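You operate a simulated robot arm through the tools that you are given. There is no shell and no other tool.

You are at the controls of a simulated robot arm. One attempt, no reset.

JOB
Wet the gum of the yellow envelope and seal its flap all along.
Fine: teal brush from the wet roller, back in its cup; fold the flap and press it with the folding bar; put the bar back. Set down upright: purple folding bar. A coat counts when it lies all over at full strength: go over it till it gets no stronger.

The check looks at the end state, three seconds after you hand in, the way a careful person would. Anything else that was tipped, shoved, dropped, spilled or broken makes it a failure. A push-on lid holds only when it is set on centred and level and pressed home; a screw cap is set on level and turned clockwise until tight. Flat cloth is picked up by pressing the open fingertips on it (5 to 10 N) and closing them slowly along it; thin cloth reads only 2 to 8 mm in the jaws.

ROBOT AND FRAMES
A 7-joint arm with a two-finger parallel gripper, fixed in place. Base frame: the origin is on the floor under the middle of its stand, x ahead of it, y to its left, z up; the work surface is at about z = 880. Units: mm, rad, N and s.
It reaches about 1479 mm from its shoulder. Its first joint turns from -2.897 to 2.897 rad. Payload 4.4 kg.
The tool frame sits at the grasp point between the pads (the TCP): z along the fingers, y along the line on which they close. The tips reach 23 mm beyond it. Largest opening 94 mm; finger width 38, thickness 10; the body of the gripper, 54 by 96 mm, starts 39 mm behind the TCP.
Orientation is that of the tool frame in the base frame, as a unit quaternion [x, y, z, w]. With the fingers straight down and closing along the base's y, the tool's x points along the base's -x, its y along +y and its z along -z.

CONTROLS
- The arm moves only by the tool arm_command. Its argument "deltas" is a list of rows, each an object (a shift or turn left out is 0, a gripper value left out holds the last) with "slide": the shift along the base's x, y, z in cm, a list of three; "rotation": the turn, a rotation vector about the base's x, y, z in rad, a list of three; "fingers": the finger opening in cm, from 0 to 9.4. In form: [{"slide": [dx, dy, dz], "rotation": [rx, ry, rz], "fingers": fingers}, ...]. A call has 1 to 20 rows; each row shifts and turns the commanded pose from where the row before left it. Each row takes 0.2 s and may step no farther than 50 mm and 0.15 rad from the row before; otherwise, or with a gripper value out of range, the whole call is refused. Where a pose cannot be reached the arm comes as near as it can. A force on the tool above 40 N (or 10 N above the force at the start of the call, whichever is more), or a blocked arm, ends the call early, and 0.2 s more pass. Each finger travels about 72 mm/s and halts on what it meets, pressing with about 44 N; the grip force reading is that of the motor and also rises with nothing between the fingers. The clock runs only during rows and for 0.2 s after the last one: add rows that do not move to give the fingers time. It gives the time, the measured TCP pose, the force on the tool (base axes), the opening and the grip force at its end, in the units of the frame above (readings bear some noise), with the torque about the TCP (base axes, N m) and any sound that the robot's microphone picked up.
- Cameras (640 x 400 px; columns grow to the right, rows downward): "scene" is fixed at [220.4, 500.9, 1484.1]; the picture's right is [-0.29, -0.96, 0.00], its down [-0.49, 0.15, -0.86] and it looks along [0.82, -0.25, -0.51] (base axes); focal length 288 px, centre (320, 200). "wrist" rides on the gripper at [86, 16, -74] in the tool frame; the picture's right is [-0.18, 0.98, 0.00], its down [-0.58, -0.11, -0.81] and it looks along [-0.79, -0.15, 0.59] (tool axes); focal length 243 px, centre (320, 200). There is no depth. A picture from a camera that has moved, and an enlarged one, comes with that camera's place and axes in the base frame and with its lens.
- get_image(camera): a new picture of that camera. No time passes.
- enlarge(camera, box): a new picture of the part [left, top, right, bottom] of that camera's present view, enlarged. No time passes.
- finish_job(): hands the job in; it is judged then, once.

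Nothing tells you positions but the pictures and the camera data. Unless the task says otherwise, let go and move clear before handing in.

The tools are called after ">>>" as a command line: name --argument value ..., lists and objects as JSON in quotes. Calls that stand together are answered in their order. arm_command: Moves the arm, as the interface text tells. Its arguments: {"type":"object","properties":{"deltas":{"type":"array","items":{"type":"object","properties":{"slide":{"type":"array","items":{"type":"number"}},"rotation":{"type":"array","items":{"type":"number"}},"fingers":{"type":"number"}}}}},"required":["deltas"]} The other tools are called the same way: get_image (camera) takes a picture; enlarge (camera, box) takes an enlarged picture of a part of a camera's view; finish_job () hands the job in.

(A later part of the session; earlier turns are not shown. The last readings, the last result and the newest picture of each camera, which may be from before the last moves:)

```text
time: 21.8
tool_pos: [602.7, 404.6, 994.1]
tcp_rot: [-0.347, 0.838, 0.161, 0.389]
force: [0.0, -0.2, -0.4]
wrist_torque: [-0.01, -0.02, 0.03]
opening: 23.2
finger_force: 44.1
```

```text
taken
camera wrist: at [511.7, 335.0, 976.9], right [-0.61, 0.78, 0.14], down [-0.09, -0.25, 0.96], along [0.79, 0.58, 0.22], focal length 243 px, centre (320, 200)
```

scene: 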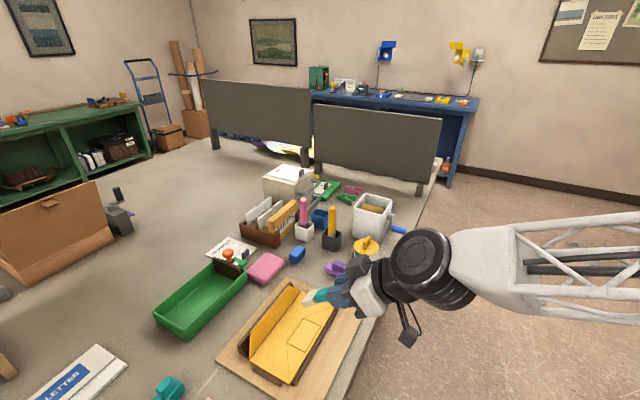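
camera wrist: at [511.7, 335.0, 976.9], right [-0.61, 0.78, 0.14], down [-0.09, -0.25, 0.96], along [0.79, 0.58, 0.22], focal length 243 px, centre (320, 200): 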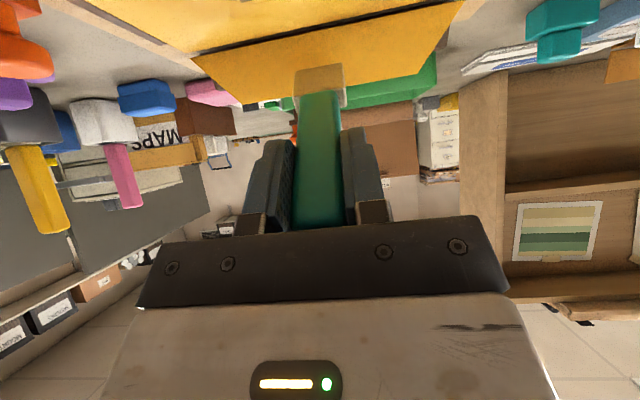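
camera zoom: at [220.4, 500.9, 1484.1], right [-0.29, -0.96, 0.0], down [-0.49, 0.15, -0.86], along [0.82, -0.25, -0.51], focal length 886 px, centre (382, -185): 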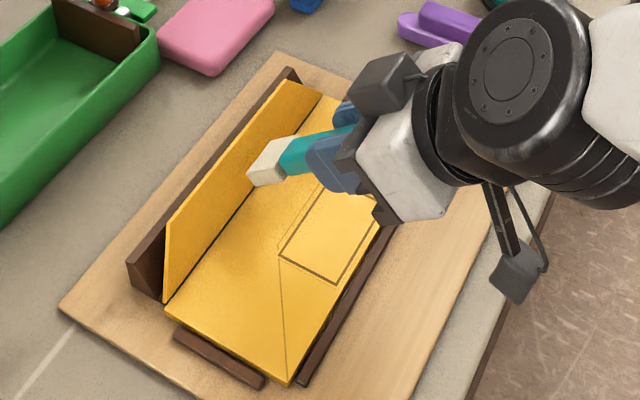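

>>> arm_command --deltas '[{"slide": [0.975, 0.975, -1.16]}, {"slide": [0.11, 0.11, -0.13]}, {"slide": [0.11, 0.11, -0.13]}, {}]'

>>> enlarge --camera "scene" --box '[240, 270, 340, 350]'

>>> enlarge --camera "wrist" --box '[200, 0, 440, 150]'

```text
time: 22.8
tool_pos: [615.5, 414.4, 980.5]
tcp_rot: [-0.347, 0.838, 0.161, 0.389]
force: [0.5, -0.2, -0.1]
wrist_torque: [-0.02, 0.03, -0.03]
opening: 23.2
finger_force: 43.9
```

```text
5.00 times, centred on (290, 310) of scene
camera zoom: at [220.4, 500.9, 1484.1], right [-0.29, -0.96, 0.0], down [-0.49, 0.15, -0.86], along [0.82, -0.25, -0.51], focal length 1440 px, centre (470, -350)
```

zoom: 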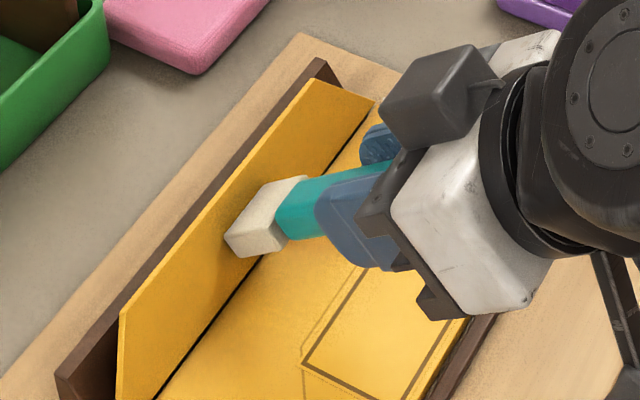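

```text
2.67 times, centred on (320, 75) of wrist
camera zoom: at [523.4, 346.2, 963.1], right [-0.61, 0.78, 0.14], down [-0.09, -0.25, 0.96], along [0.79, 0.58, 0.22], focal length 647 px, centre (320, 533)
```

zoom: 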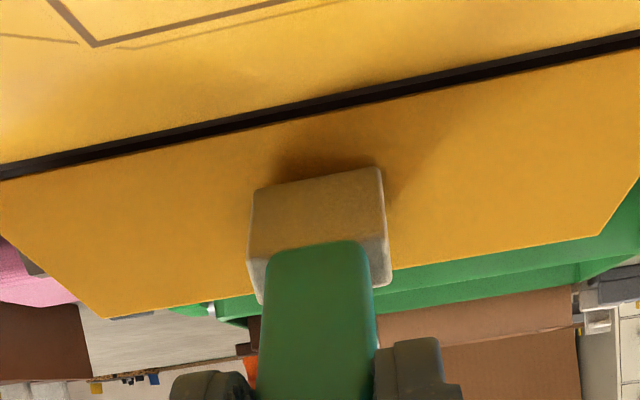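

>>> arm_command --deltas '[{"slide": [0.1, 0.1, -0.1]}, {"slide": [0.1, 0.1, -0.1]}, {}]'

>>> enlarge --camera "wrist" --box '[200, 0, 440, 150]'

```text
time: 23.6
tool_pos: [615.5, 418.0, 978.7]
tcp_rot: [-0.348, 0.838, 0.161, 0.388]
force: [0.4, -0.4, 0.1]
wrist_torque: [-0.03, 0.04, -0.01]
opening: 23.1
finger_force: 43.8
```

```text
2.67 times, centred on (320, 75) of wrist
camera zoom: at [524.9, 348.8, 961.3], right [-0.61, 0.78, 0.14], down [-0.09, -0.25, 0.96], along [0.79, 0.58, 0.22], focal length 647 px, centre (320, 533)
```

zoom: 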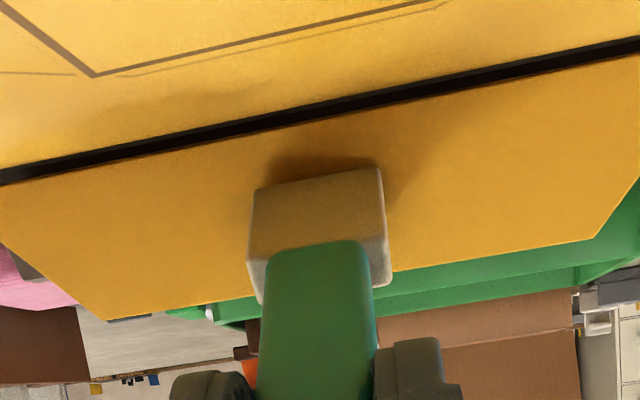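

>>> arm_command --deltas '[{"slide": [0.1, 0.1, -0.07]}, {"slide": [0.1, 0.1, -0.07]}, {}]'

>>> arm_command --deltas '[{"slide": [0.1, 0.1, -0.07]}, {}]'

>>> enlarge --camera "wrist" --box '[200, 0, 440, 150]'

```text
time: 24.4
tool_pos: [618.7, 420.3, 978.4]
tcp_rot: [-0.347, 0.838, 0.16, 0.389]
force: [-0.7, 0.6, 0.6]
wrist_torque: [-0.01, -0.02, 0.03]
opening: 23.5
finger_force: 43.6
```

```text
time: 25.0
tool_pos: [619.1, 421.3, 977.8]
tcp_rot: [-0.348, 0.838, 0.162, 0.388]
force: [-0.2, 0.1, -0.3]
wrist_torque: [-0.03, 0.05, -0.02]
opening: 23.3
finger_force: 44.2
```

```text
2.67 times, centred on (320, 75) of wrist
camera zoom: at [527.5, 352.2, 959.8], right [-0.61, 0.78, 0.14], down [-0.09, -0.25, 0.96], along [0.79, 0.58, 0.22], focal length 647 px, centre (320, 533)
```

zoom: 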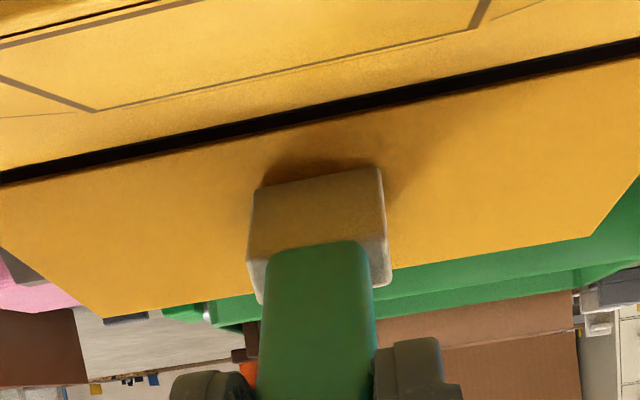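

>>> arm_command --deltas '[{"slide": [0.1, 0.1, -0.07]}, {}]'

>>> arm_command --deltas '[{"slide": [0.1, 0.1, -0.07]}, {}]'

>>> enlarge --camera "wrist" --box '[200, 0, 440, 150]'

>>> enlarge --camera "scene" --box '[240, 270, 340, 350]'

```text
time: 25.6
tool_pos: [619.7, 422.9, 976.3]
tcp_rot: [-0.348, 0.838, 0.162, 0.388]
force: [0.0, 0.0, -0.1]
wrist_torque: [-0.05, 0.02, 0.0]
opening: 23.2
finger_force: 44.3
```

```text
time: 26.2
tool_pos: [621.8, 423.0, 977.0]
tcp_rot: [-0.347, 0.838, 0.161, 0.389]
force: [0.4, 0.1, 0.3]
wrist_torque: [-0.07, 0.03, 0.01]
opening: 23.4
finger_force: 43.5
```

```text
2.67 times, centred on (320, 75) of wrist
camera zoom: at [529.9, 354.3, 958.3], right [-0.61, 0.78, 0.14], down [-0.09, -0.25, 0.96], along [0.79, 0.58, 0.22], focal length 647 px, centre (320, 533)
```

zoom: 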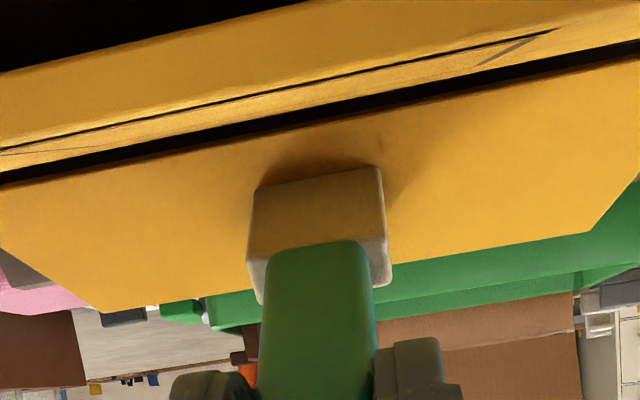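

```text
5.00 times, centred on (290, 310) of scene
camera zoom: at [220.4, 500.9, 1484.1], right [-0.29, -0.96, 0.0], down [-0.49, 0.15, -0.86], along [0.82, -0.25, -0.51], focal length 1440 px, centre (470, -350)
```

zoom: 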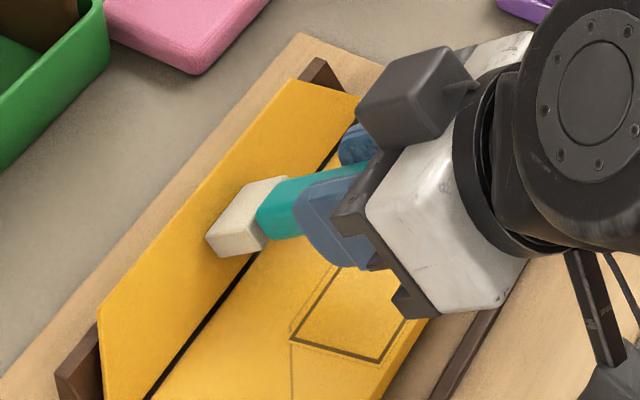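

Pressing here seems to be rotating the whole light envelope (its body front edge is lifting) with almost no force. I'll back off slowly so it settles back into the jig.

>>> arm_command --deltas '[{"slide": [-0.1, -0.1, 0.07]}, {"slide": [-0.1, -0.1, 0.07]}, {"slide": [-0.1, -0.1, 0.07]}, {"slide": [-0.1, -0.1, 0.07]}, {"slide": [-0.1, -0.1, 0.07]}, {"slide": [-0.1, -0.1, 0.1]}, {"slide": [-0.1, -0.1, 0.1]}, {}]'

>>> enlarge --camera "wrist" --box '[200, 0, 440, 150]'

>>> enlarge --camera "scene" --box '[240, 270, 340, 350]'

```text
time: 28.0
tool_pos: [613.6, 415.9, 980.9]
tcp_rot: [-0.347, 0.838, 0.161, 0.389]
force: [0.4, 0.7, -0.6]
wrist_torque: [0.0, -0.03, 0.02]
opening: 23.6
finger_force: 44.3
```

```text
2.67 times, centred on (320, 75) of wrist
camera zoom: at [522.9, 346.8, 963.5], right [-0.61, 0.78, 0.14], down [-0.09, -0.25, 0.96], along [0.79, 0.58, 0.22], focal length 647 px, centre (320, 533)
```

zoom: 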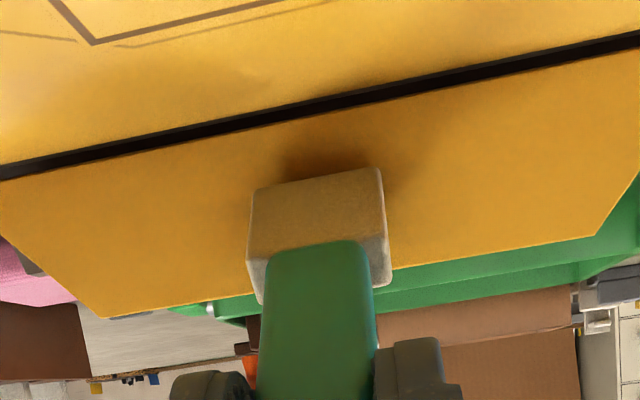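

```text
5.00 times, centred on (290, 310) of scene
camera zoom: at [220.4, 500.9, 1484.1], right [-0.29, -0.96, 0.0], down [-0.49, 0.15, -0.86], along [0.82, -0.25, -0.51], focal length 1440 px, centre (470, -350)
```

zoom: 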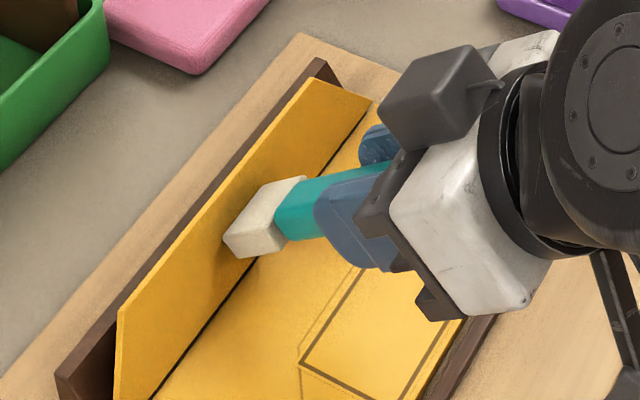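

>>> arm_command --deltas '[{"slide": [-0.5, -0.5, 0.6]}, {"slide": [-1, -1, 1.2]}, {"slide": [-1, -1, 1.2]}, {}]'

>>> enlarge --camera "wrist" --box '[180, 0, 460, 150]'

>>> enlarge --camera "scene" --box '[230, 270, 350, 390]'

```text
time: 29.0
tool_pos: [589.0, 389.6, 1011.2]
tcp_rot: [-0.347, 0.838, 0.16, 0.389]
force: [0.1, -1.0, -1.0]
wrist_torque: [-0.04, 0.01, -0.01]
opening: 23.3
finger_force: 43.9
```

```text
2.29 times, centred on (320, 75) of wrist
camera zoom: at [498.2, 321.0, 993.7], right [-0.61, 0.78, 0.14], down [-0.09, -0.25, 0.96], along [0.79, 0.58, 0.22], focal length 555 px, centre (320, 486)
```

zoom: 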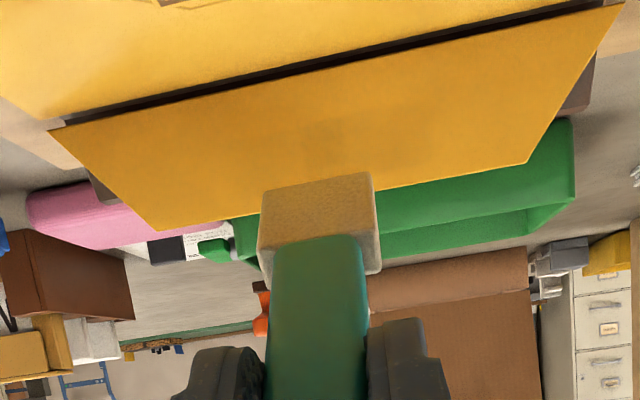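

```text
3.33 times, centred on (290, 330) of scene
camera zoom: at [220.4, 500.9, 1484.1], right [-0.29, -0.96, 0.0], down [-0.49, 0.15, -0.86], along [0.82, -0.25, -0.51], focal length 960 px, centre (420, -233)
```

zoom: 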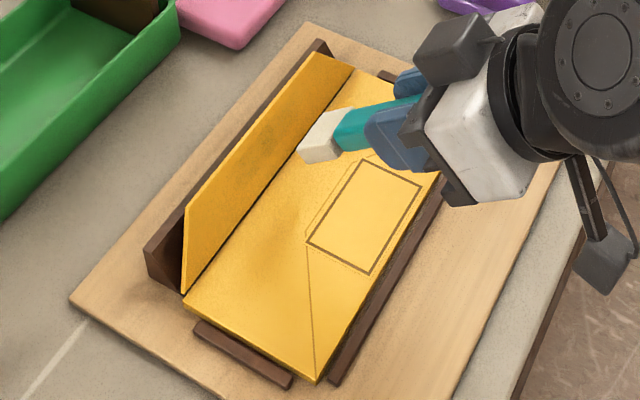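

>>> enlarge --camera "wrist" --box '[260, 25, 380, 85]'

>>> enlarge --camera "scene" --box '[280, 280, 340, 330]'

>>> enlarge --camera "scene" --box '[230, 275, 340, 365]'

```text
5.33 times, centred on (320, 55) of wrist
camera zoom: at [498.2, 321.0, 993.7], right [-0.61, 0.78, 0.14], down [-0.09, -0.25, 0.96], along [0.79, 0.58, 0.22], focal length 1294 px, centre (320, 973)
```

zoom: 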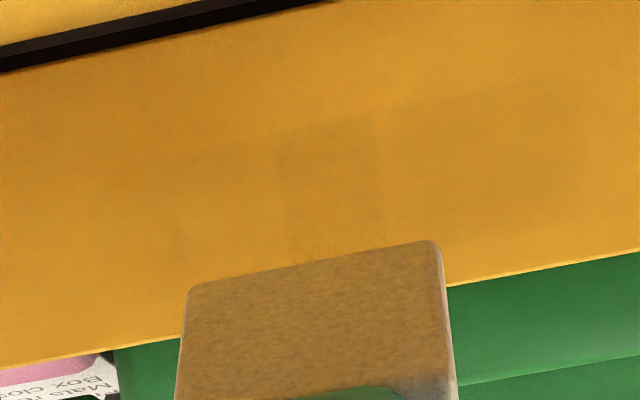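

```text
8.00 times, centred on (310, 305) of scene
camera zoom: at [220.4, 500.9, 1484.1], right [-0.29, -0.96, 0.0], down [-0.49, 0.15, -0.86], along [0.82, -0.25, -0.51], focal length 2304 px, centre (400, -640)
```

zoom: 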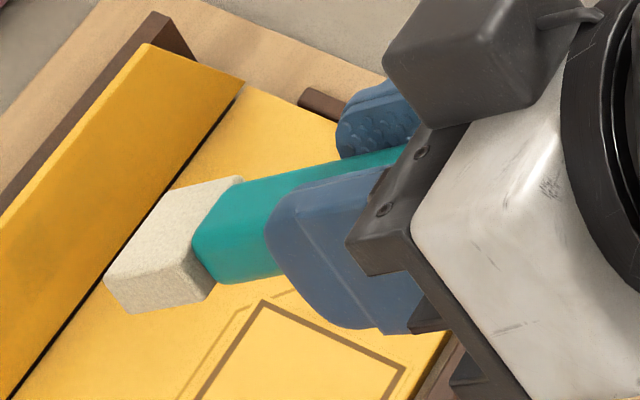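

```text
4.44 times, centred on (285, 320) of scene
camera zoom: at [220.4, 500.9, 1484.1], right [-0.29, -0.96, 0.0], down [-0.49, 0.15, -0.86], along [0.82, -0.25, -0.51], focal length 1280 px, centre (476, -333)
```

zoom: 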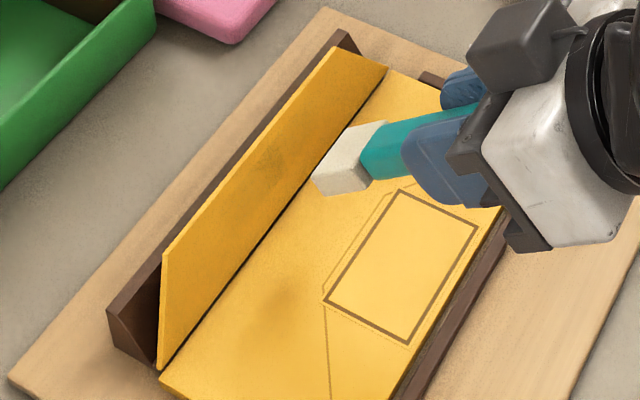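

>>> enlarge --camera "wrist" --box '[290, 30, 360, 80]'

>>> enlarge --camera "scene" --box '[270, 285, 310, 320]'

```text
8.00 times, centred on (325, 55) of wrist
camera zoom: at [498.2, 321.0, 993.7], right [-0.61, 0.78, 0.14], down [-0.09, -0.25, 0.96], along [0.79, 0.58, 0.22], focal length 1941 px, centre (280, 1360)
```

zoom: 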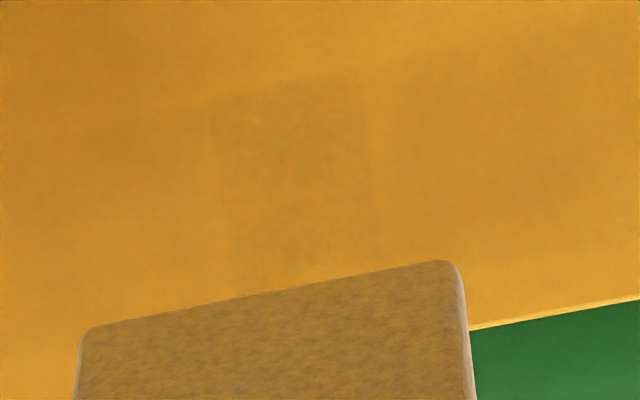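

```text
11.43 times, centred on (290, 302) of scene
camera zoom: at [220.4, 500.9, 1484.1], right [-0.29, -0.96, 0.0], down [-0.49, 0.15, -0.86], along [0.82, -0.25, -0.51], focal length 3291 px, centre (663, -971)
```

zoom: 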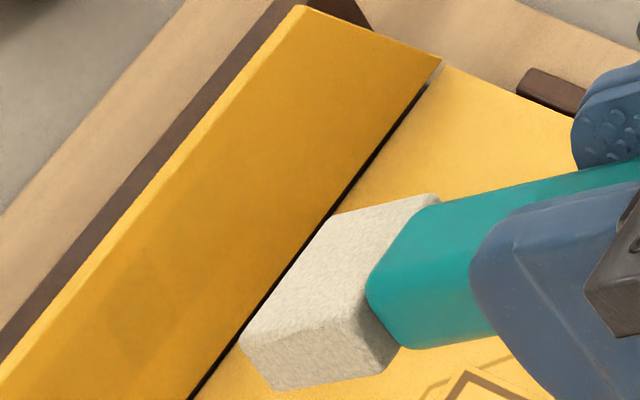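

Good news: a faintly darker (wet) patch shows on the outer part of the flap where the brush touched, so the brush is wet and the gum band lies on the outer half of the flap. I'll return for light contact, a little higher on the flap.

>>> arm_command --deltas '[{"slide": [1.4, 1.4, -1.35]}, {"slide": [1.4, 1.4, -1.35]}, {"slide": [0.1, 0.1, -0.07]}, {"slide": [0.1, 0.1, -0.07]}, {}]'

>>> enlarge --camera "wrist" --box '[200, 0, 440, 150]'

>>> enlarge --camera "scene" --box '[230, 270, 340, 360]'

```text
time: 30.2
tool_pos: [619.8, 423.1, 982.4]
tcp_rot: [-0.347, 0.838, 0.16, 0.388]
force: [0.0, 0.9, -0.8]
wrist_torque: [-0.01, 0.03, 0.01]
opening: 23.7
finger_force: 44.2
```

```text
2.67 times, centred on (320, 75) of wrist
camera zoom: at [528.3, 352.6, 965.3], right [-0.61, 0.78, 0.14], down [-0.09, -0.25, 0.96], along [0.79, 0.58, 0.22], focal length 647 px, centre (320, 533)
```

zoom: 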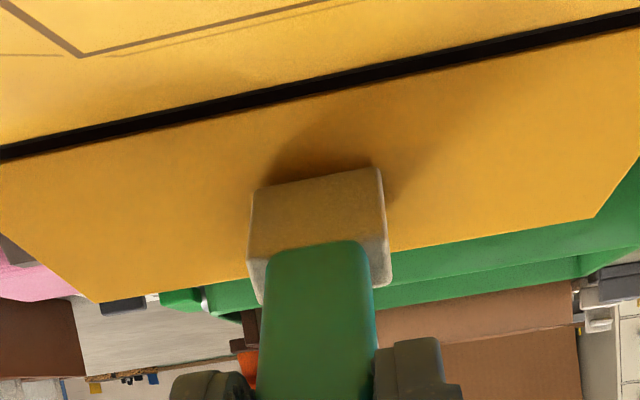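

```text
4.44 times, centred on (285, 315) of scene
camera zoom: at [220.4, 500.9, 1484.1], right [-0.29, -0.96, 0.0], down [-0.49, 0.15, -0.86], along [0.82, -0.25, -0.51], focal length 1280 px, centre (476, -311)
```

zoom: 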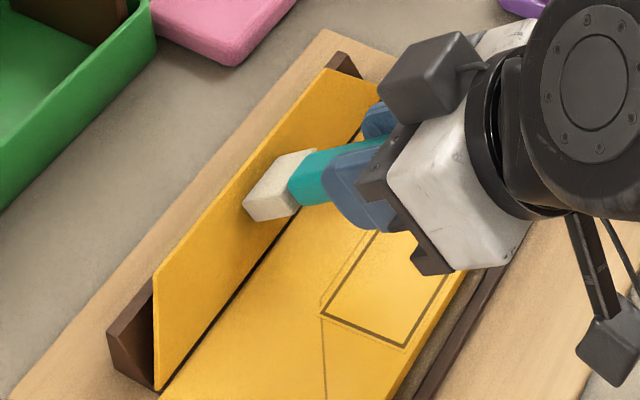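

>>> arm_command --deltas '[{"slide": [0.53, -0.53, 0]}, {"slide": [0.53, -0.53, 0]}, {"slide": [0.53, -0.53, 0]}, {"slide": [0.53, -0.53, 0]}, {"slide": [0.53, -0.53, 0]}, {"slide": [0.53, -0.53, 0]}, {}]'

>>> enlarge --camera "wrist" --box '[200, 0, 440, 150]'

>>> enlarge --camera "scene" --box '[230, 270, 340, 360]'

```text
time: 31.8
tool_pos: [650.2, 387.9, 983.2]
tcp_rot: [-0.348, 0.838, 0.161, 0.389]
force: [0.4, -2.1, -0.2]
wrist_torque: [-0.04, 0.0, -0.02]
opening: 23.1
finger_force: 44.7
```

```text
2.67 times, centred on (320, 75) of wrist
camera zoom: at [559.5, 320.1, 965.5], right [-0.61, 0.78, 0.14], down [-0.09, -0.25, 0.96], along [0.79, 0.58, 0.22], focal length 647 px, centre (320, 533)
```

zoom: 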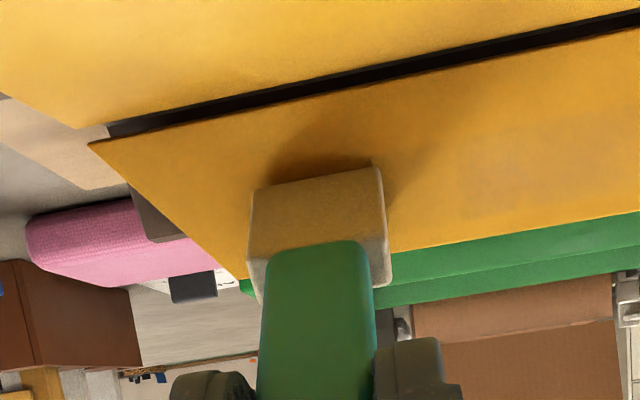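

```text
4.44 times, centred on (285, 315) of scene
camera zoom: at [220.4, 500.9, 1484.1], right [-0.29, -0.96, 0.0], down [-0.49, 0.15, -0.86], along [0.82, -0.25, -0.51], focal length 1280 px, centre (476, -311)
```

zoom: 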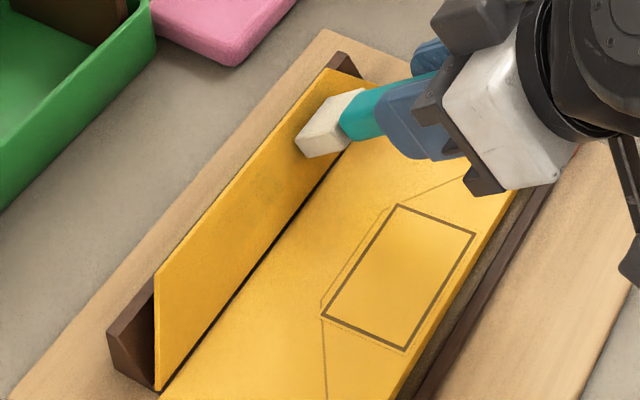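

>>> arm_command --deltas '[{"slide": [0.53, -0.53, 0]}, {"slide": [0.53, -0.53, 0]}, {"slide": [0.35, -0.35, 0]}, {}, {"slide": [-0.53, 0.53, 0]}, {"slide": [-0.53, 0.53, 0]}, {"slide": [-0.53, 0.53, 0]}, {"slide": [-0.53, 0.53, 0]}, {"slide": [-0.53, 0.53, 0]}, {"slide": [-0.53, 0.53, 0]}, {"slide": [-0.53, 0.53, 0]}, {"slide": [-0.53, 0.53, 0]}, {}]'

>>> enlarge --camera "wrist" --box '[200, 0, 440, 150]'

>>> enlarge --camera "scene" --box '[230, 270, 340, 360]'

```text
time: 34.6
tool_pos: [622.9, 418.7, 982.7]
tcp_rot: [-0.347, 0.838, 0.161, 0.389]
force: [-0.9, -0.8, -0.8]
wrist_torque: [-0.01, 0.03, 0.02]
opening: 23.1
finger_force: 43.8
```

```text
2.67 times, centred on (320, 75) of wrist
camera zoom: at [531.7, 348.7, 965.1], right [-0.61, 0.78, 0.14], down [-0.09, -0.25, 0.96], along [0.79, 0.58, 0.22], focal length 647 px, centre (320, 533)
```

zoom: 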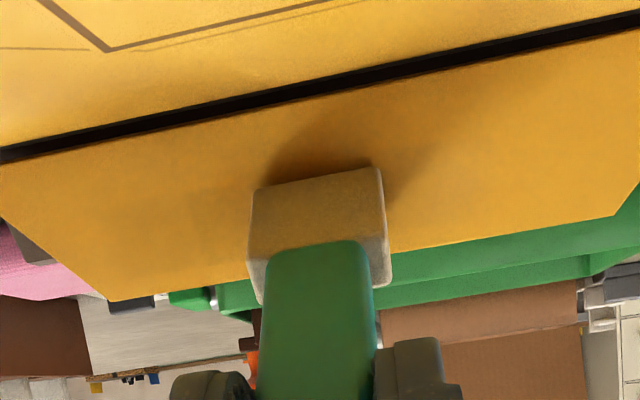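

```text
4.44 times, centred on (285, 315) of scene
camera zoom: at [220.4, 500.9, 1484.1], right [-0.29, -0.96, 0.0], down [-0.49, 0.15, -0.86], along [0.82, -0.25, -0.51], focal length 1280 px, centre (476, -311)
```

zoom: 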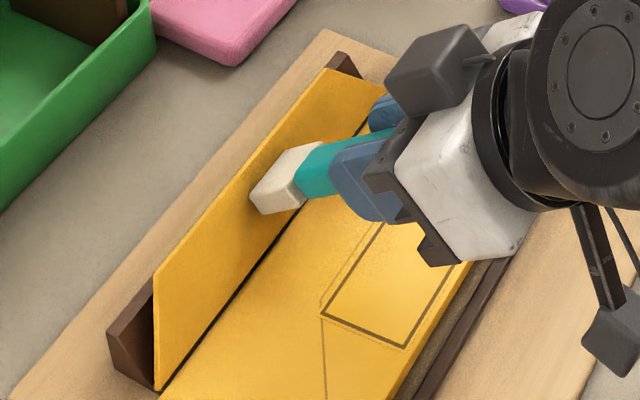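

>>> arm_command --deltas '[{"slide": [-0.53, 0.53, 0]}, {"slide": [-0.53, 0.53, 0]}, {"slide": [-0.53, 0.53, 0]}, {"slide": [-0.53, 0.53, 0]}, {"slide": [-0.53, 0.53, 0]}, {"slide": [-0.53, 0.53, 0]}, {"slide": [-0.53, 0.53, 0]}, {"slide": [-0.53, 0.53, 0]}, {}]'

>>> enlarge --camera "wrist" --box '[200, 0, 440, 150]'

>>> enlarge --camera "scene" --box '[230, 270, 340, 360]'

```text
time: 36.6
tool_pos: [580.4, 459.1, 983.0]
tcp_rot: [-0.348, 0.838, 0.161, 0.389]
force: [-0.6, 0.5, 0.3]
wrist_torque: [-0.01, 0.0, -0.02]
opening: 23.2
finger_force: 43.8
```

```text
2.67 times, centred on (320, 75) of wrist
camera zoom: at [488.9, 390.9, 965.7], right [-0.61, 0.78, 0.14], down [-0.09, -0.25, 0.96], along [0.79, 0.58, 0.22], focal length 647 px, centre (320, 533)
```

zoom: 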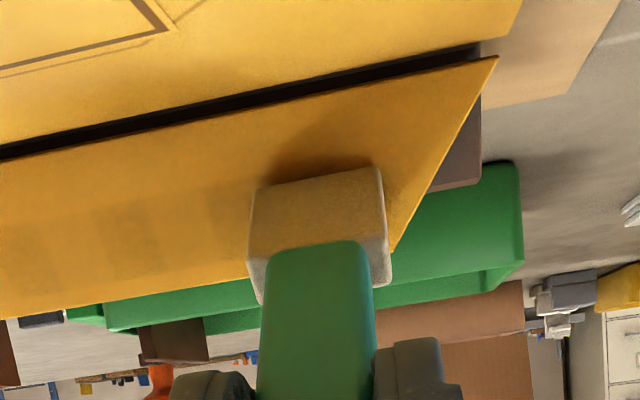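

```text
4.44 times, centred on (285, 315) of scene
camera zoom: at [220.4, 500.9, 1484.1], right [-0.29, -0.96, 0.0], down [-0.49, 0.15, -0.86], along [0.82, -0.25, -0.51], focal length 1280 px, centre (476, -311)
```

zoom: 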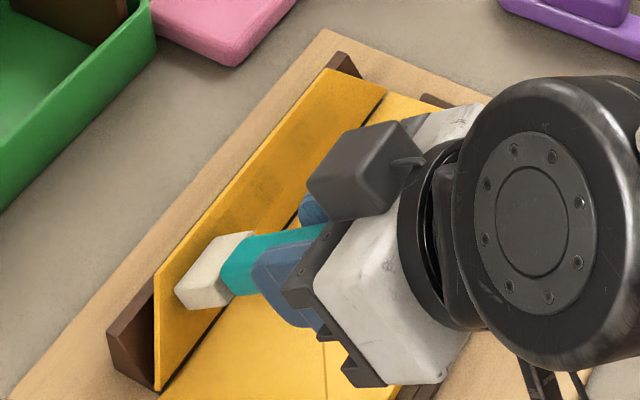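

>>> arm_command --deltas '[{"slide": [-0.53, 0.53, 0]}, {"slide": [-0.53, 0.53, 0]}, {}, {"slide": [0.53, -0.53, 0]}, {"slide": [0.53, -0.53, 0]}, {"slide": [0.53, -0.53, 0]}, {"slide": [0.53, -0.53, 0]}, {"slide": [0.53, -0.53, 0]}, {"slide": [0.53, -0.53, 0]}, {"slide": [0.53, -0.53, 0]}, {"slide": [0.53, -0.53, 0]}, {"slide": [0.53, -0.53, 0]}, {"slide": [-0.5, -0.5, 0.6]}, {"slide": [-1, -1, 1.2]}, {"slide": [-1, -1, 1.2]}, {}]'

>>> enlarge --camera "wrist" --box '[180, 0, 460, 150]'

>>> enlarge --camera "scene" --box '[230, 270, 340, 360]'

```text
time: 40.0
tool_pos: [592.4, 398.2, 1012.9]
tcp_rot: [-0.348, 0.838, 0.161, 0.389]
force: [0.0, 0.6, -0.5]
wrist_torque: [-0.02, 0.02, 0.0]
opening: 23.6
finger_force: 44.0
```

```text
2.29 times, centred on (320, 75) of wrist
camera zoom: at [501.3, 329.2, 995.5], right [-0.61, 0.78, 0.14], down [-0.09, -0.25, 0.96], along [0.79, 0.58, 0.22], focal length 555 px, centre (320, 486)
```

zoom: 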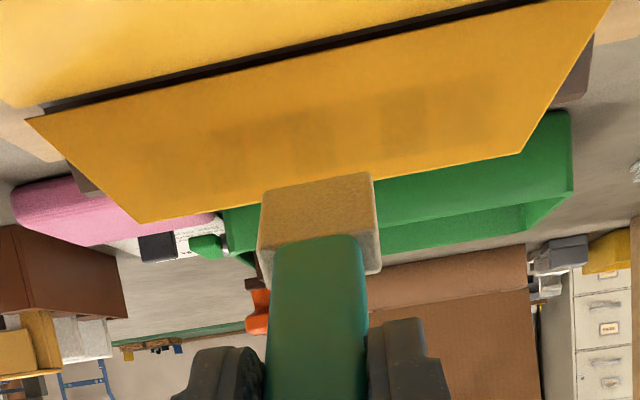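

```text
4.44 times, centred on (285, 315) of scene
camera zoom: at [220.4, 500.9, 1484.1], right [-0.29, -0.96, 0.0], down [-0.49, 0.15, -0.86], along [0.82, -0.25, -0.51], focal length 1280 px, centre (476, -311)
```

zoom: 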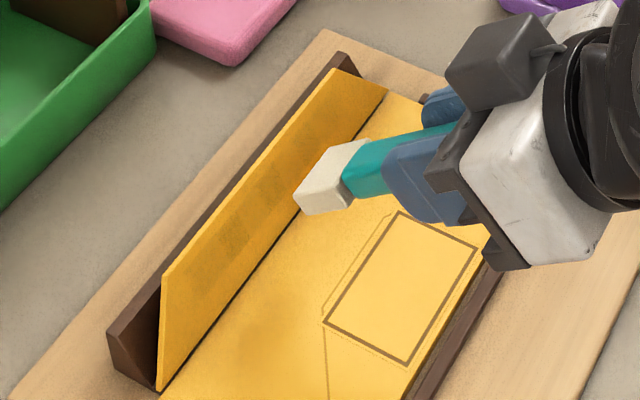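

>>> enlarge --camera "wrist" --box '[190, 10, 320, 100]'

>>> enlarge --camera "wrist" --box '[310, 0, 440, 80]'

>>> enlarge --camera "scene" --box '[255, 280, 320, 360]'

```text
4.44 times, centred on (255, 55) of wrist
camera zoom: at [501.3, 329.2, 995.5], right [-0.61, 0.78, 0.14], down [-0.09, -0.25, 0.96], along [0.79, 0.58, 0.22], focal length 1078 px, centre (609, 844)
```

zoom: 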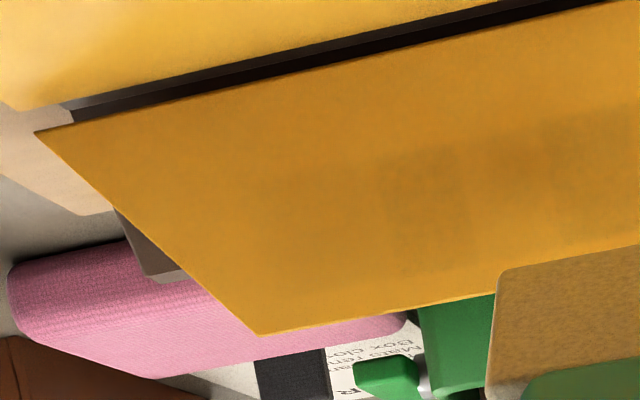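

```text
4.92 times, centred on (375, 40) of wrist
camera zoom: at [501.3, 329.2, 995.5], right [-0.61, 0.78, 0.14], down [-0.09, -0.25, 0.96], along [0.79, 0.58, 0.22], focal length 1194 px, centre (49, 988)
```

zoom: 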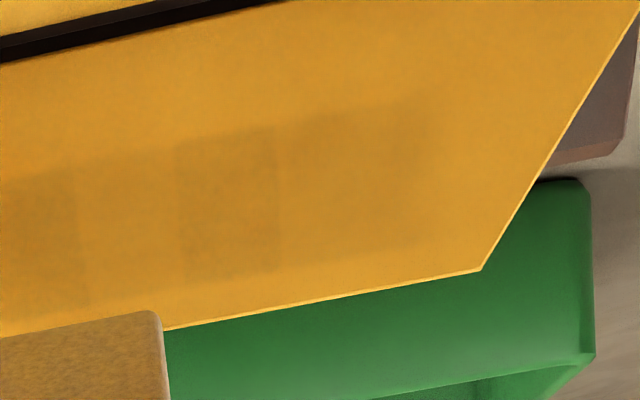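

```text
5.00 times, centred on (288, 320) of scene
camera zoom: at [220.4, 500.9, 1484.1], right [-0.29, -0.96, 0.0], down [-0.49, 0.15, -0.86], along [0.82, -0.25, -0.51], focal length 1440 px, centre (482, -400)
```

zoom: 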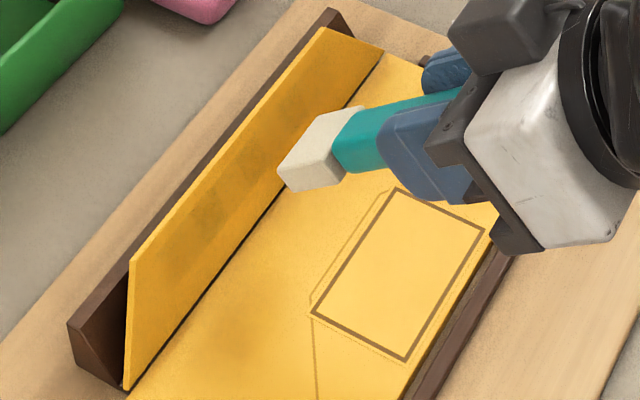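

The wet cells show clearly now: the gum band runs about 16-36 mm from the hinge along most of the flap, unevenly wetted so far. I'll make slower passes along its whole length.

>>> arm_command --deltas '[{"slide": [2.425, -2.425, 0]}, {"slide": [2.425, -2.425, 0]}, {"slide": [1.3, 1.3, -1.54]}, {"slide": [1.3, 1.3, -1.54]}, {}, {}, {"slide": [-0.354, 0.354, 0]}, {"slide": [-0.354, 0.354, 0]}, {"slide": [-0.354, 0.354, 0]}, {"slide": [-0.354, 0.354, 0]}, {"slide": [-0.354, 0.354, 0]}, {"slide": [-0.354, 0.354, 0]}, {"slide": [-0.354, 0.354, 0]}, {"slide": [-0.354, 0.354, 0]}, {"slide": [-0.354, 0.354, 0]}, {"slide": [-0.354, 0.354, 0]}, {"slide": [-0.354, 0.354, 0]}, {"slide": [-0.354, 0.354, 0]}, {"slide": [-0.354, 0.354, 0]}, {"slide": [-0.354, 0.354, 0]}]'

>>> enlarge --camera "wrist" --box '[200, 0, 440, 150]'

>>> enlarge --camera "scene" --box '[230, 270, 340, 360]'

```text
time: 44.2
tool_pos: [617.0, 423.9, 981.8]
tcp_rot: [-0.348, 0.838, 0.162, 0.389]
force: [-0.5, -0.5, 0.3]
wrist_torque: [-0.02, 0.03, -0.05]
opening: 23.4
finger_force: 43.8
```

```text
2.67 times, centred on (320, 75) of wrist
camera zoom: at [526.0, 355.4, 963.5], right [-0.61, 0.78, 0.14], down [-0.09, -0.25, 0.96], along [0.79, 0.58, 0.22], focal length 647 px, centre (320, 533)
```

zoom: 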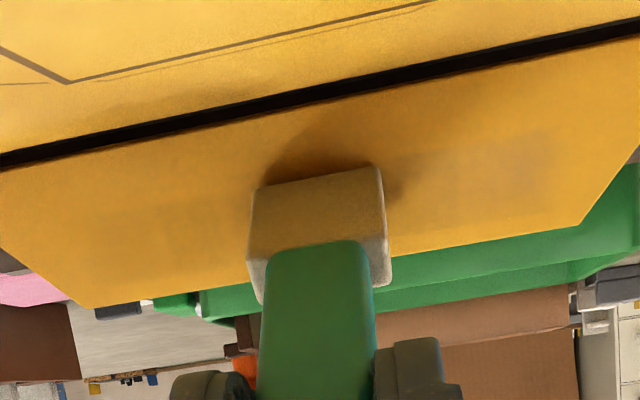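

```text
4.44 times, centred on (285, 315) of scene
camera zoom: at [220.4, 500.9, 1484.1], right [-0.29, -0.96, 0.0], down [-0.49, 0.15, -0.86], along [0.82, -0.25, -0.51], focal length 1280 px, centre (476, -311)
```

zoom: 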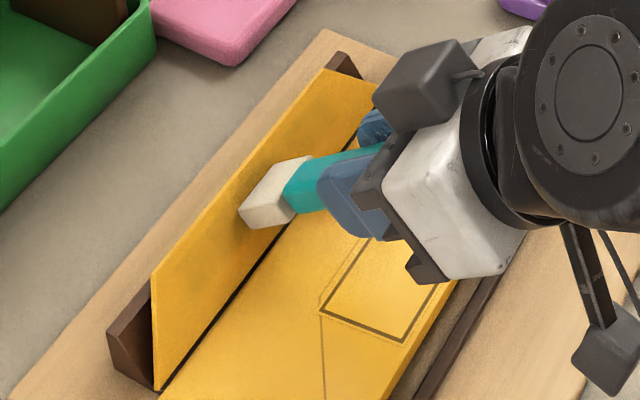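

>>> arm_command --deltas '[{"slide": [-0.354, 0.354, 0]}, {"slide": [-0.354, 0.354, 0]}, {"slide": [-0.354, 0.354, 0]}, {"slide": [-0.354, 0.354, 0]}, {"slide": [-0.354, 0.354, 0]}, {"slide": [-0.354, 0.354, 0]}, {"slide": [-0.354, 0.354, 0]}, {"slide": [-0.354, 0.354, 0]}, {"slide": [-0.354, 0.354, 0]}, {"slide": [-0.354, 0.354, 0]}, {"slide": [-0.354, 0.354, 0]}, {"slide": [-0.354, 0.354, 0]}, {"slide": [-0.354, 0.354, 0]}, {"slide": [-0.354, 0.354, 0]}, {}]'

>>> enlarge --camera "wrist" --box '[200, 0, 440, 150]'

>>> enlarge --camera "scene" --box '[230, 270, 340, 360]'

```text
time: 47.4
tool_pos: [569.3, 472.9, 982.7]
tcp_rot: [-0.347, 0.838, 0.161, 0.389]
force: [0.4, -0.1, 0.1]
wrist_torque: [0.02, 0.01, -0.02]
opening: 23.5
finger_force: 44.5
```

```text
2.67 times, centred on (320, 75) of wrist
camera zoom: at [478.1, 404.1, 964.5], right [-0.61, 0.78, 0.14], down [-0.09, -0.25, 0.96], along [0.79, 0.58, 0.22], focal length 647 px, centre (320, 533)
```

zoom: 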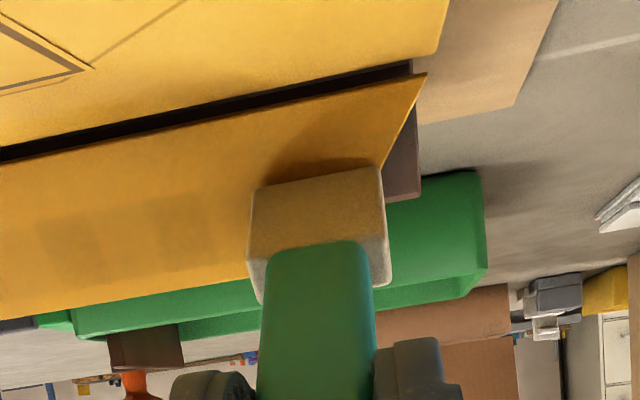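

```text
4.44 times, centred on (285, 315) of scene
camera zoom: at [220.4, 500.9, 1484.1], right [-0.29, -0.96, 0.0], down [-0.49, 0.15, -0.86], along [0.82, -0.25, -0.51], focal length 1280 px, centre (476, -311)
```

zoom: 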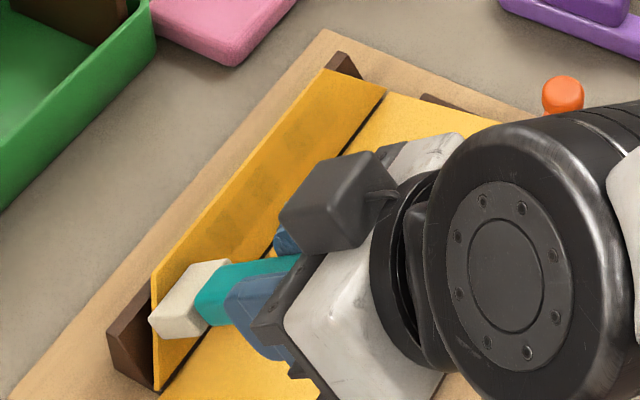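

>>> arm_command --deltas '[{"slide": [-0.5, -0.5, 0.6]}, {"slide": [-0.3, -1.7, 1.2]}, {"slide": [1, -3, 1.2]}, {"slide": [2, -2, 0]}, {}]'

>>> enlarge --camera "wrist" --box '[180, 0, 320, 100]'

>>> enlarge --camera "wrist" --box '[310, 0, 450, 90]'

>>> enlarge --camera "scene" --box '[245, 280, 320, 360]'

```text
time: 48.6
tool_pos: [591.5, 402.1, 1010.8]
tcp_rot: [-0.347, 0.838, 0.161, 0.389]
force: [0.1, -0.4, -0.5]
wrist_torque: [0.01, 0.01, -0.02]
opening: 23.3
finger_force: 44.3
```

```text
4.00 times, centred on (250, 50) of wrist
camera zoom: at [500.7, 332.7, 992.9], right [-0.61, 0.78, 0.14], down [-0.09, -0.25, 0.96], along [0.79, 0.58, 0.22], focal length 970 px, centre (600, 800)
```

zoom: 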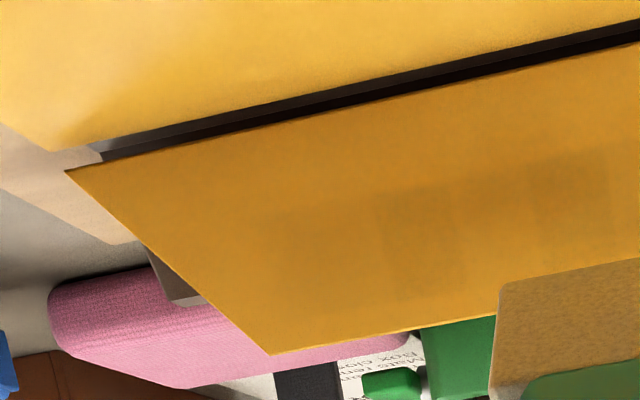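

```text
4.44 times, centred on (380, 45) of wrist
camera zoom: at [500.7, 332.7, 992.9], right [-0.61, 0.78, 0.14], down [-0.09, -0.25, 0.96], along [0.79, 0.58, 0.22], focal length 1078 px, centre (53, 889)
```

zoom: 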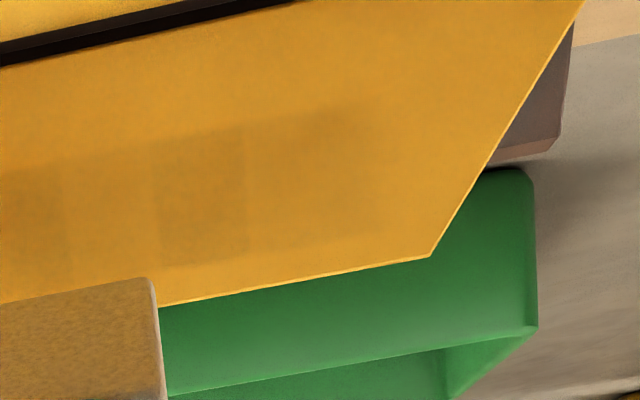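

```text
5.00 times, centred on (282, 320) of scene
camera zoom: at [220.4, 500.9, 1484.1], right [-0.29, -0.96, 0.0], down [-0.49, 0.15, -0.86], along [0.82, -0.25, -0.51], focal length 1440 px, centre (508, -400)
```

zoom: 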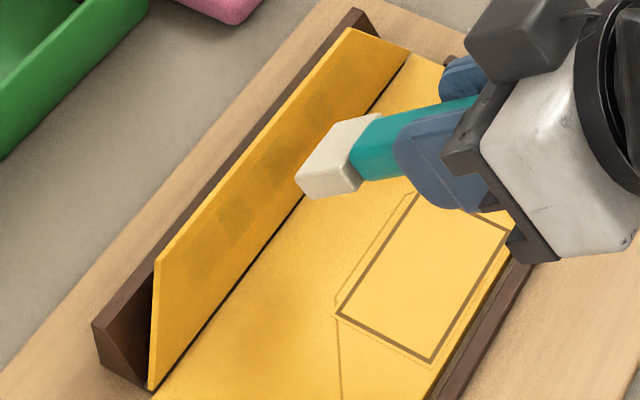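

The last pass added nothing, so the brush has probably run dry. I'll go back to the roller, untilting on the way, and load it more thoroughly.

>>> arm_command --deltas '[{"slide": [-1, -1, 4.4]}, {"slide": [-1, -1, 4.4]}, {"slide": [3.61, -2.81, 0.61], "rotation": [-0.0615, 0.0615, 0]}, {"slide": [3.61, -2.81, 0.61], "rotation": [-0.0615, 0.0615, 0]}, {"slide": [3.61, -2.81, 0.61], "rotation": [-0.0615, 0.0615, 0]}, {"slide": [3.61, -2.81, 0.61], "rotation": [-0.0615, 0.0615, 0]}, {"slide": [3.61, -2.81, 0.61], "rotation": [-0.0615, 0.0615, 0]}, {"slide": [3.61, -2.81, 0.61], "rotation": [-0.0615, 0.0615, 0]}, {"slide": [3.61, -2.81, 0.61], "rotation": [-0.0615, 0.0615, 0]}, {"slide": [3.61, -2.81, 0.61], "rotation": [-0.0615, 0.0615, 0]}, {"slide": [3.61, -2.81, 0.61], "rotation": [-0.0615, 0.0615, 0]}, {"slide": [3.62, -2.77, 0.65], "rotation": [-0.0615, 0.0615, 0]}, {}]'

>>> enlarge --camera "scene" --box '[310, 140, 430, 260]'

>>> enlarge --camera "wrist" --box '[220, 0, 420, 160]'

>>> enlarge --camera "scene" --box '[230, 270, 350, 390]'

```text
time: 51.4
tool_pos: [932.2, 100.2, 1163.3]
tcp_rot: [-0.383, 0.924, 0.0, 0.0]
force: [-0.3, -0.3, -1.2]
wrist_torque: [0.01, 0.01, 0.0]
opening: 23.4
finger_force: 44.2
```

```text
3.33 times, centred on (370, 200) of scene
camera zoom: at [220.4, 500.9, 1484.1], right [-0.29, -0.96, 0.0], down [-0.49, 0.15, -0.86], along [0.82, -0.25, -0.51], focal length 960 px, centre (153, 200)
```

zoom: 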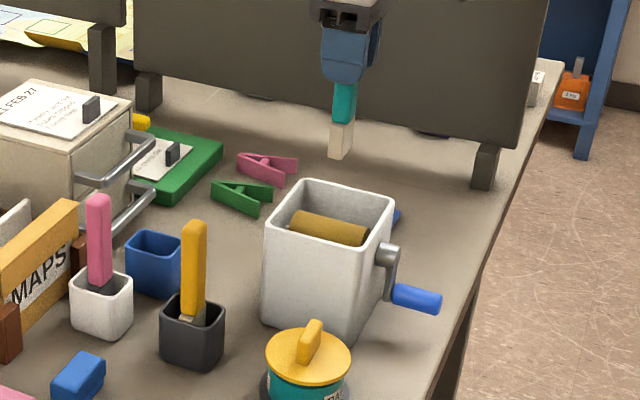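

```text
2.50 times, centred on (320, 80) of wrist
camera zoom: at [858.6, 50.1, 1237.4], right [-0.57, 0.82, 0.0], down [0.49, 0.33, 0.81], along [0.66, 0.46, -0.59], focal length 606 px, centre (320, 500)
```

zoom: 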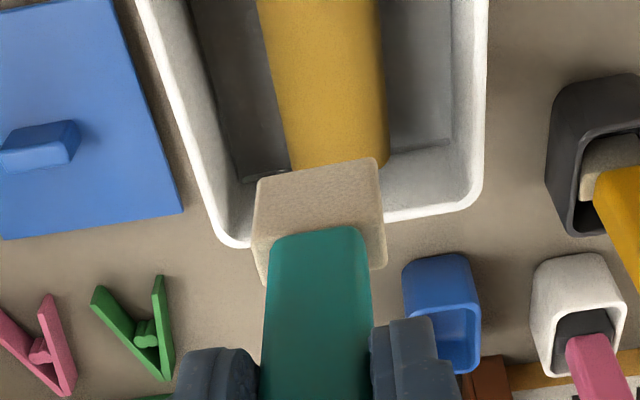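

```text
3.33 times, centred on (290, 330) of scene
camera zoom: at [220.4, 500.9, 1484.1], right [-0.29, -0.96, 0.0], down [-0.49, 0.15, -0.86], along [0.82, -0.25, -0.51], focal length 960 px, centre (420, -233)
```

zoom: 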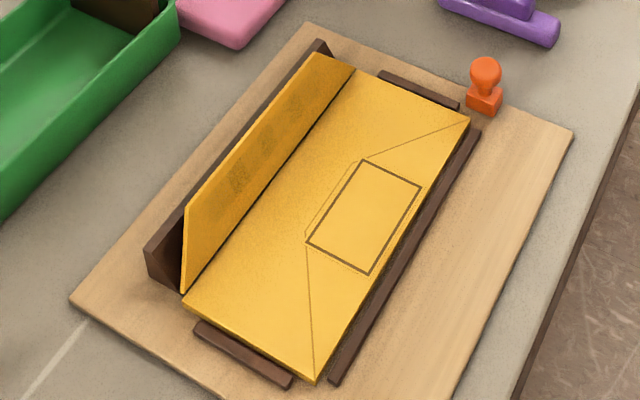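

>>> enlarge --camera "scene" --box '[240, 280, 320, 360]'

>>> enlarge --camera "scene" --box '[270, 280, 330, 330]'

```text
5.00 times, centred on (280, 320) of scene
camera zoom: at [220.4, 500.9, 1484.1], right [-0.29, -0.96, 0.0], down [-0.49, 0.15, -0.86], along [0.82, -0.25, -0.51], focal length 1440 px, centre (520, -400)
```

zoom: 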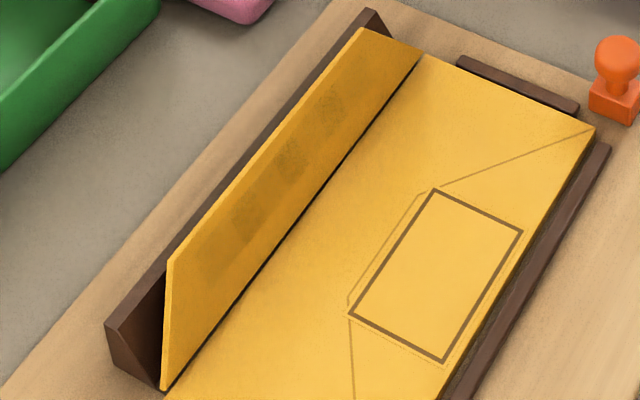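

```text
8.00 times, centred on (300, 305) of scene
camera zoom: at [220.4, 500.9, 1484.1], right [-0.29, -0.96, 0.0], down [-0.49, 0.15, -0.86], along [0.82, -0.25, -0.51], focal length 2304 px, centre (480, -640)
```

zoom: 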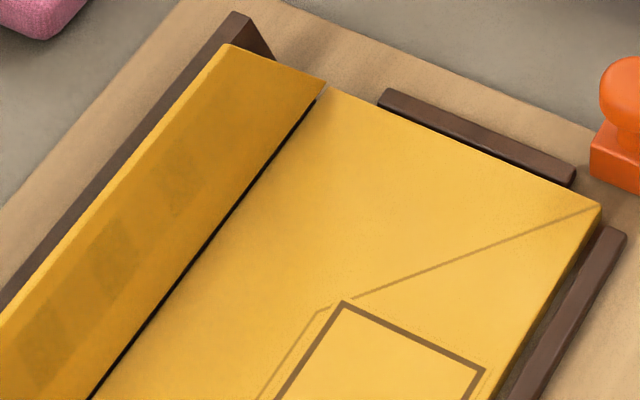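

>>> arm_command --deltas '[{"slide": [0, 0, -3.5]}, {"slide": [0, 0, -3.3]}, {"slide": [0, 0, -0.5]}, {"slide": [0, 0, -0.2]}, {"slide": [0.4, 0.4, 0]}, {"slide": [0.4, 0.4, 0]}, {"slide": [0.4, 0.4, 0]}, {"slide": [-0.4, -0.4, 0]}, {"slide": [-0.4, -0.4, 0]}, {"slide": [-0.4, -0.4, 0]}, {"slide": [-0.4, -0.4, 0]}, {"slide": [-0.4, -0.4, 0]}, {"slide": [-0.4, -0.4, 0]}, {"slide": [0.4, 0.4, 0]}, {"slide": [0.4, 0.4, 0]}, {"slide": [0.4, 0.4, 0]}, {}, {}, {}]'

>>> enlarge --camera "scene" --box '[330, 160, 410, 240]'

>>> enlarge --camera "wrist" --box '[220, 0, 420, 160]'

```text
time: 55.4
tool_pos: [930.7, 100.6, 1087.8]
tcp_rot: [-0.383, 0.924, 0.0, 0.0]
force: [-0.9, -0.6, 6.8]
wrist_torque: [0.0, 0.08, -0.03]
opening: 23.5
finger_force: 44.6
```

```text
5.00 times, centred on (370, 200) of scene
camera zoom: at [220.4, 500.9, 1484.1], right [-0.29, -0.96, 0.0], down [-0.49, 0.15, -0.86], along [0.82, -0.25, -0.51], focal length 1440 px, centre (70, 200)
```

zoom: 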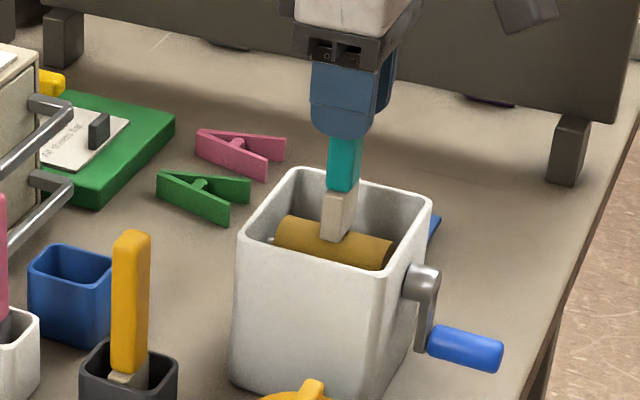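

```text
2.50 times, centred on (320, 80) of wrist
camera zoom: at [859.2, 50.2, 1162.1], right [-0.57, 0.82, 0.0], down [0.49, 0.33, 0.81], along [0.67, 0.46, -0.59], focal length 606 px, centre (320, 500)
```

zoom: 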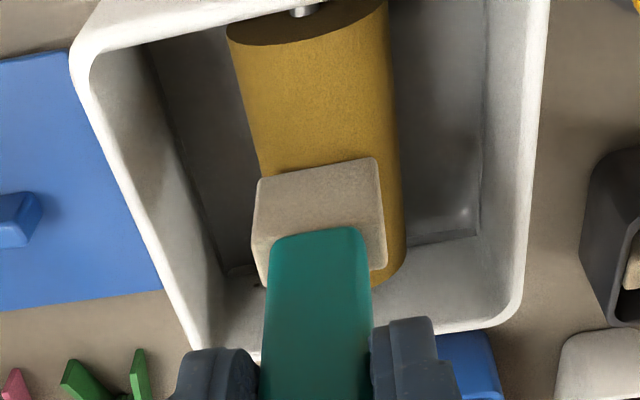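

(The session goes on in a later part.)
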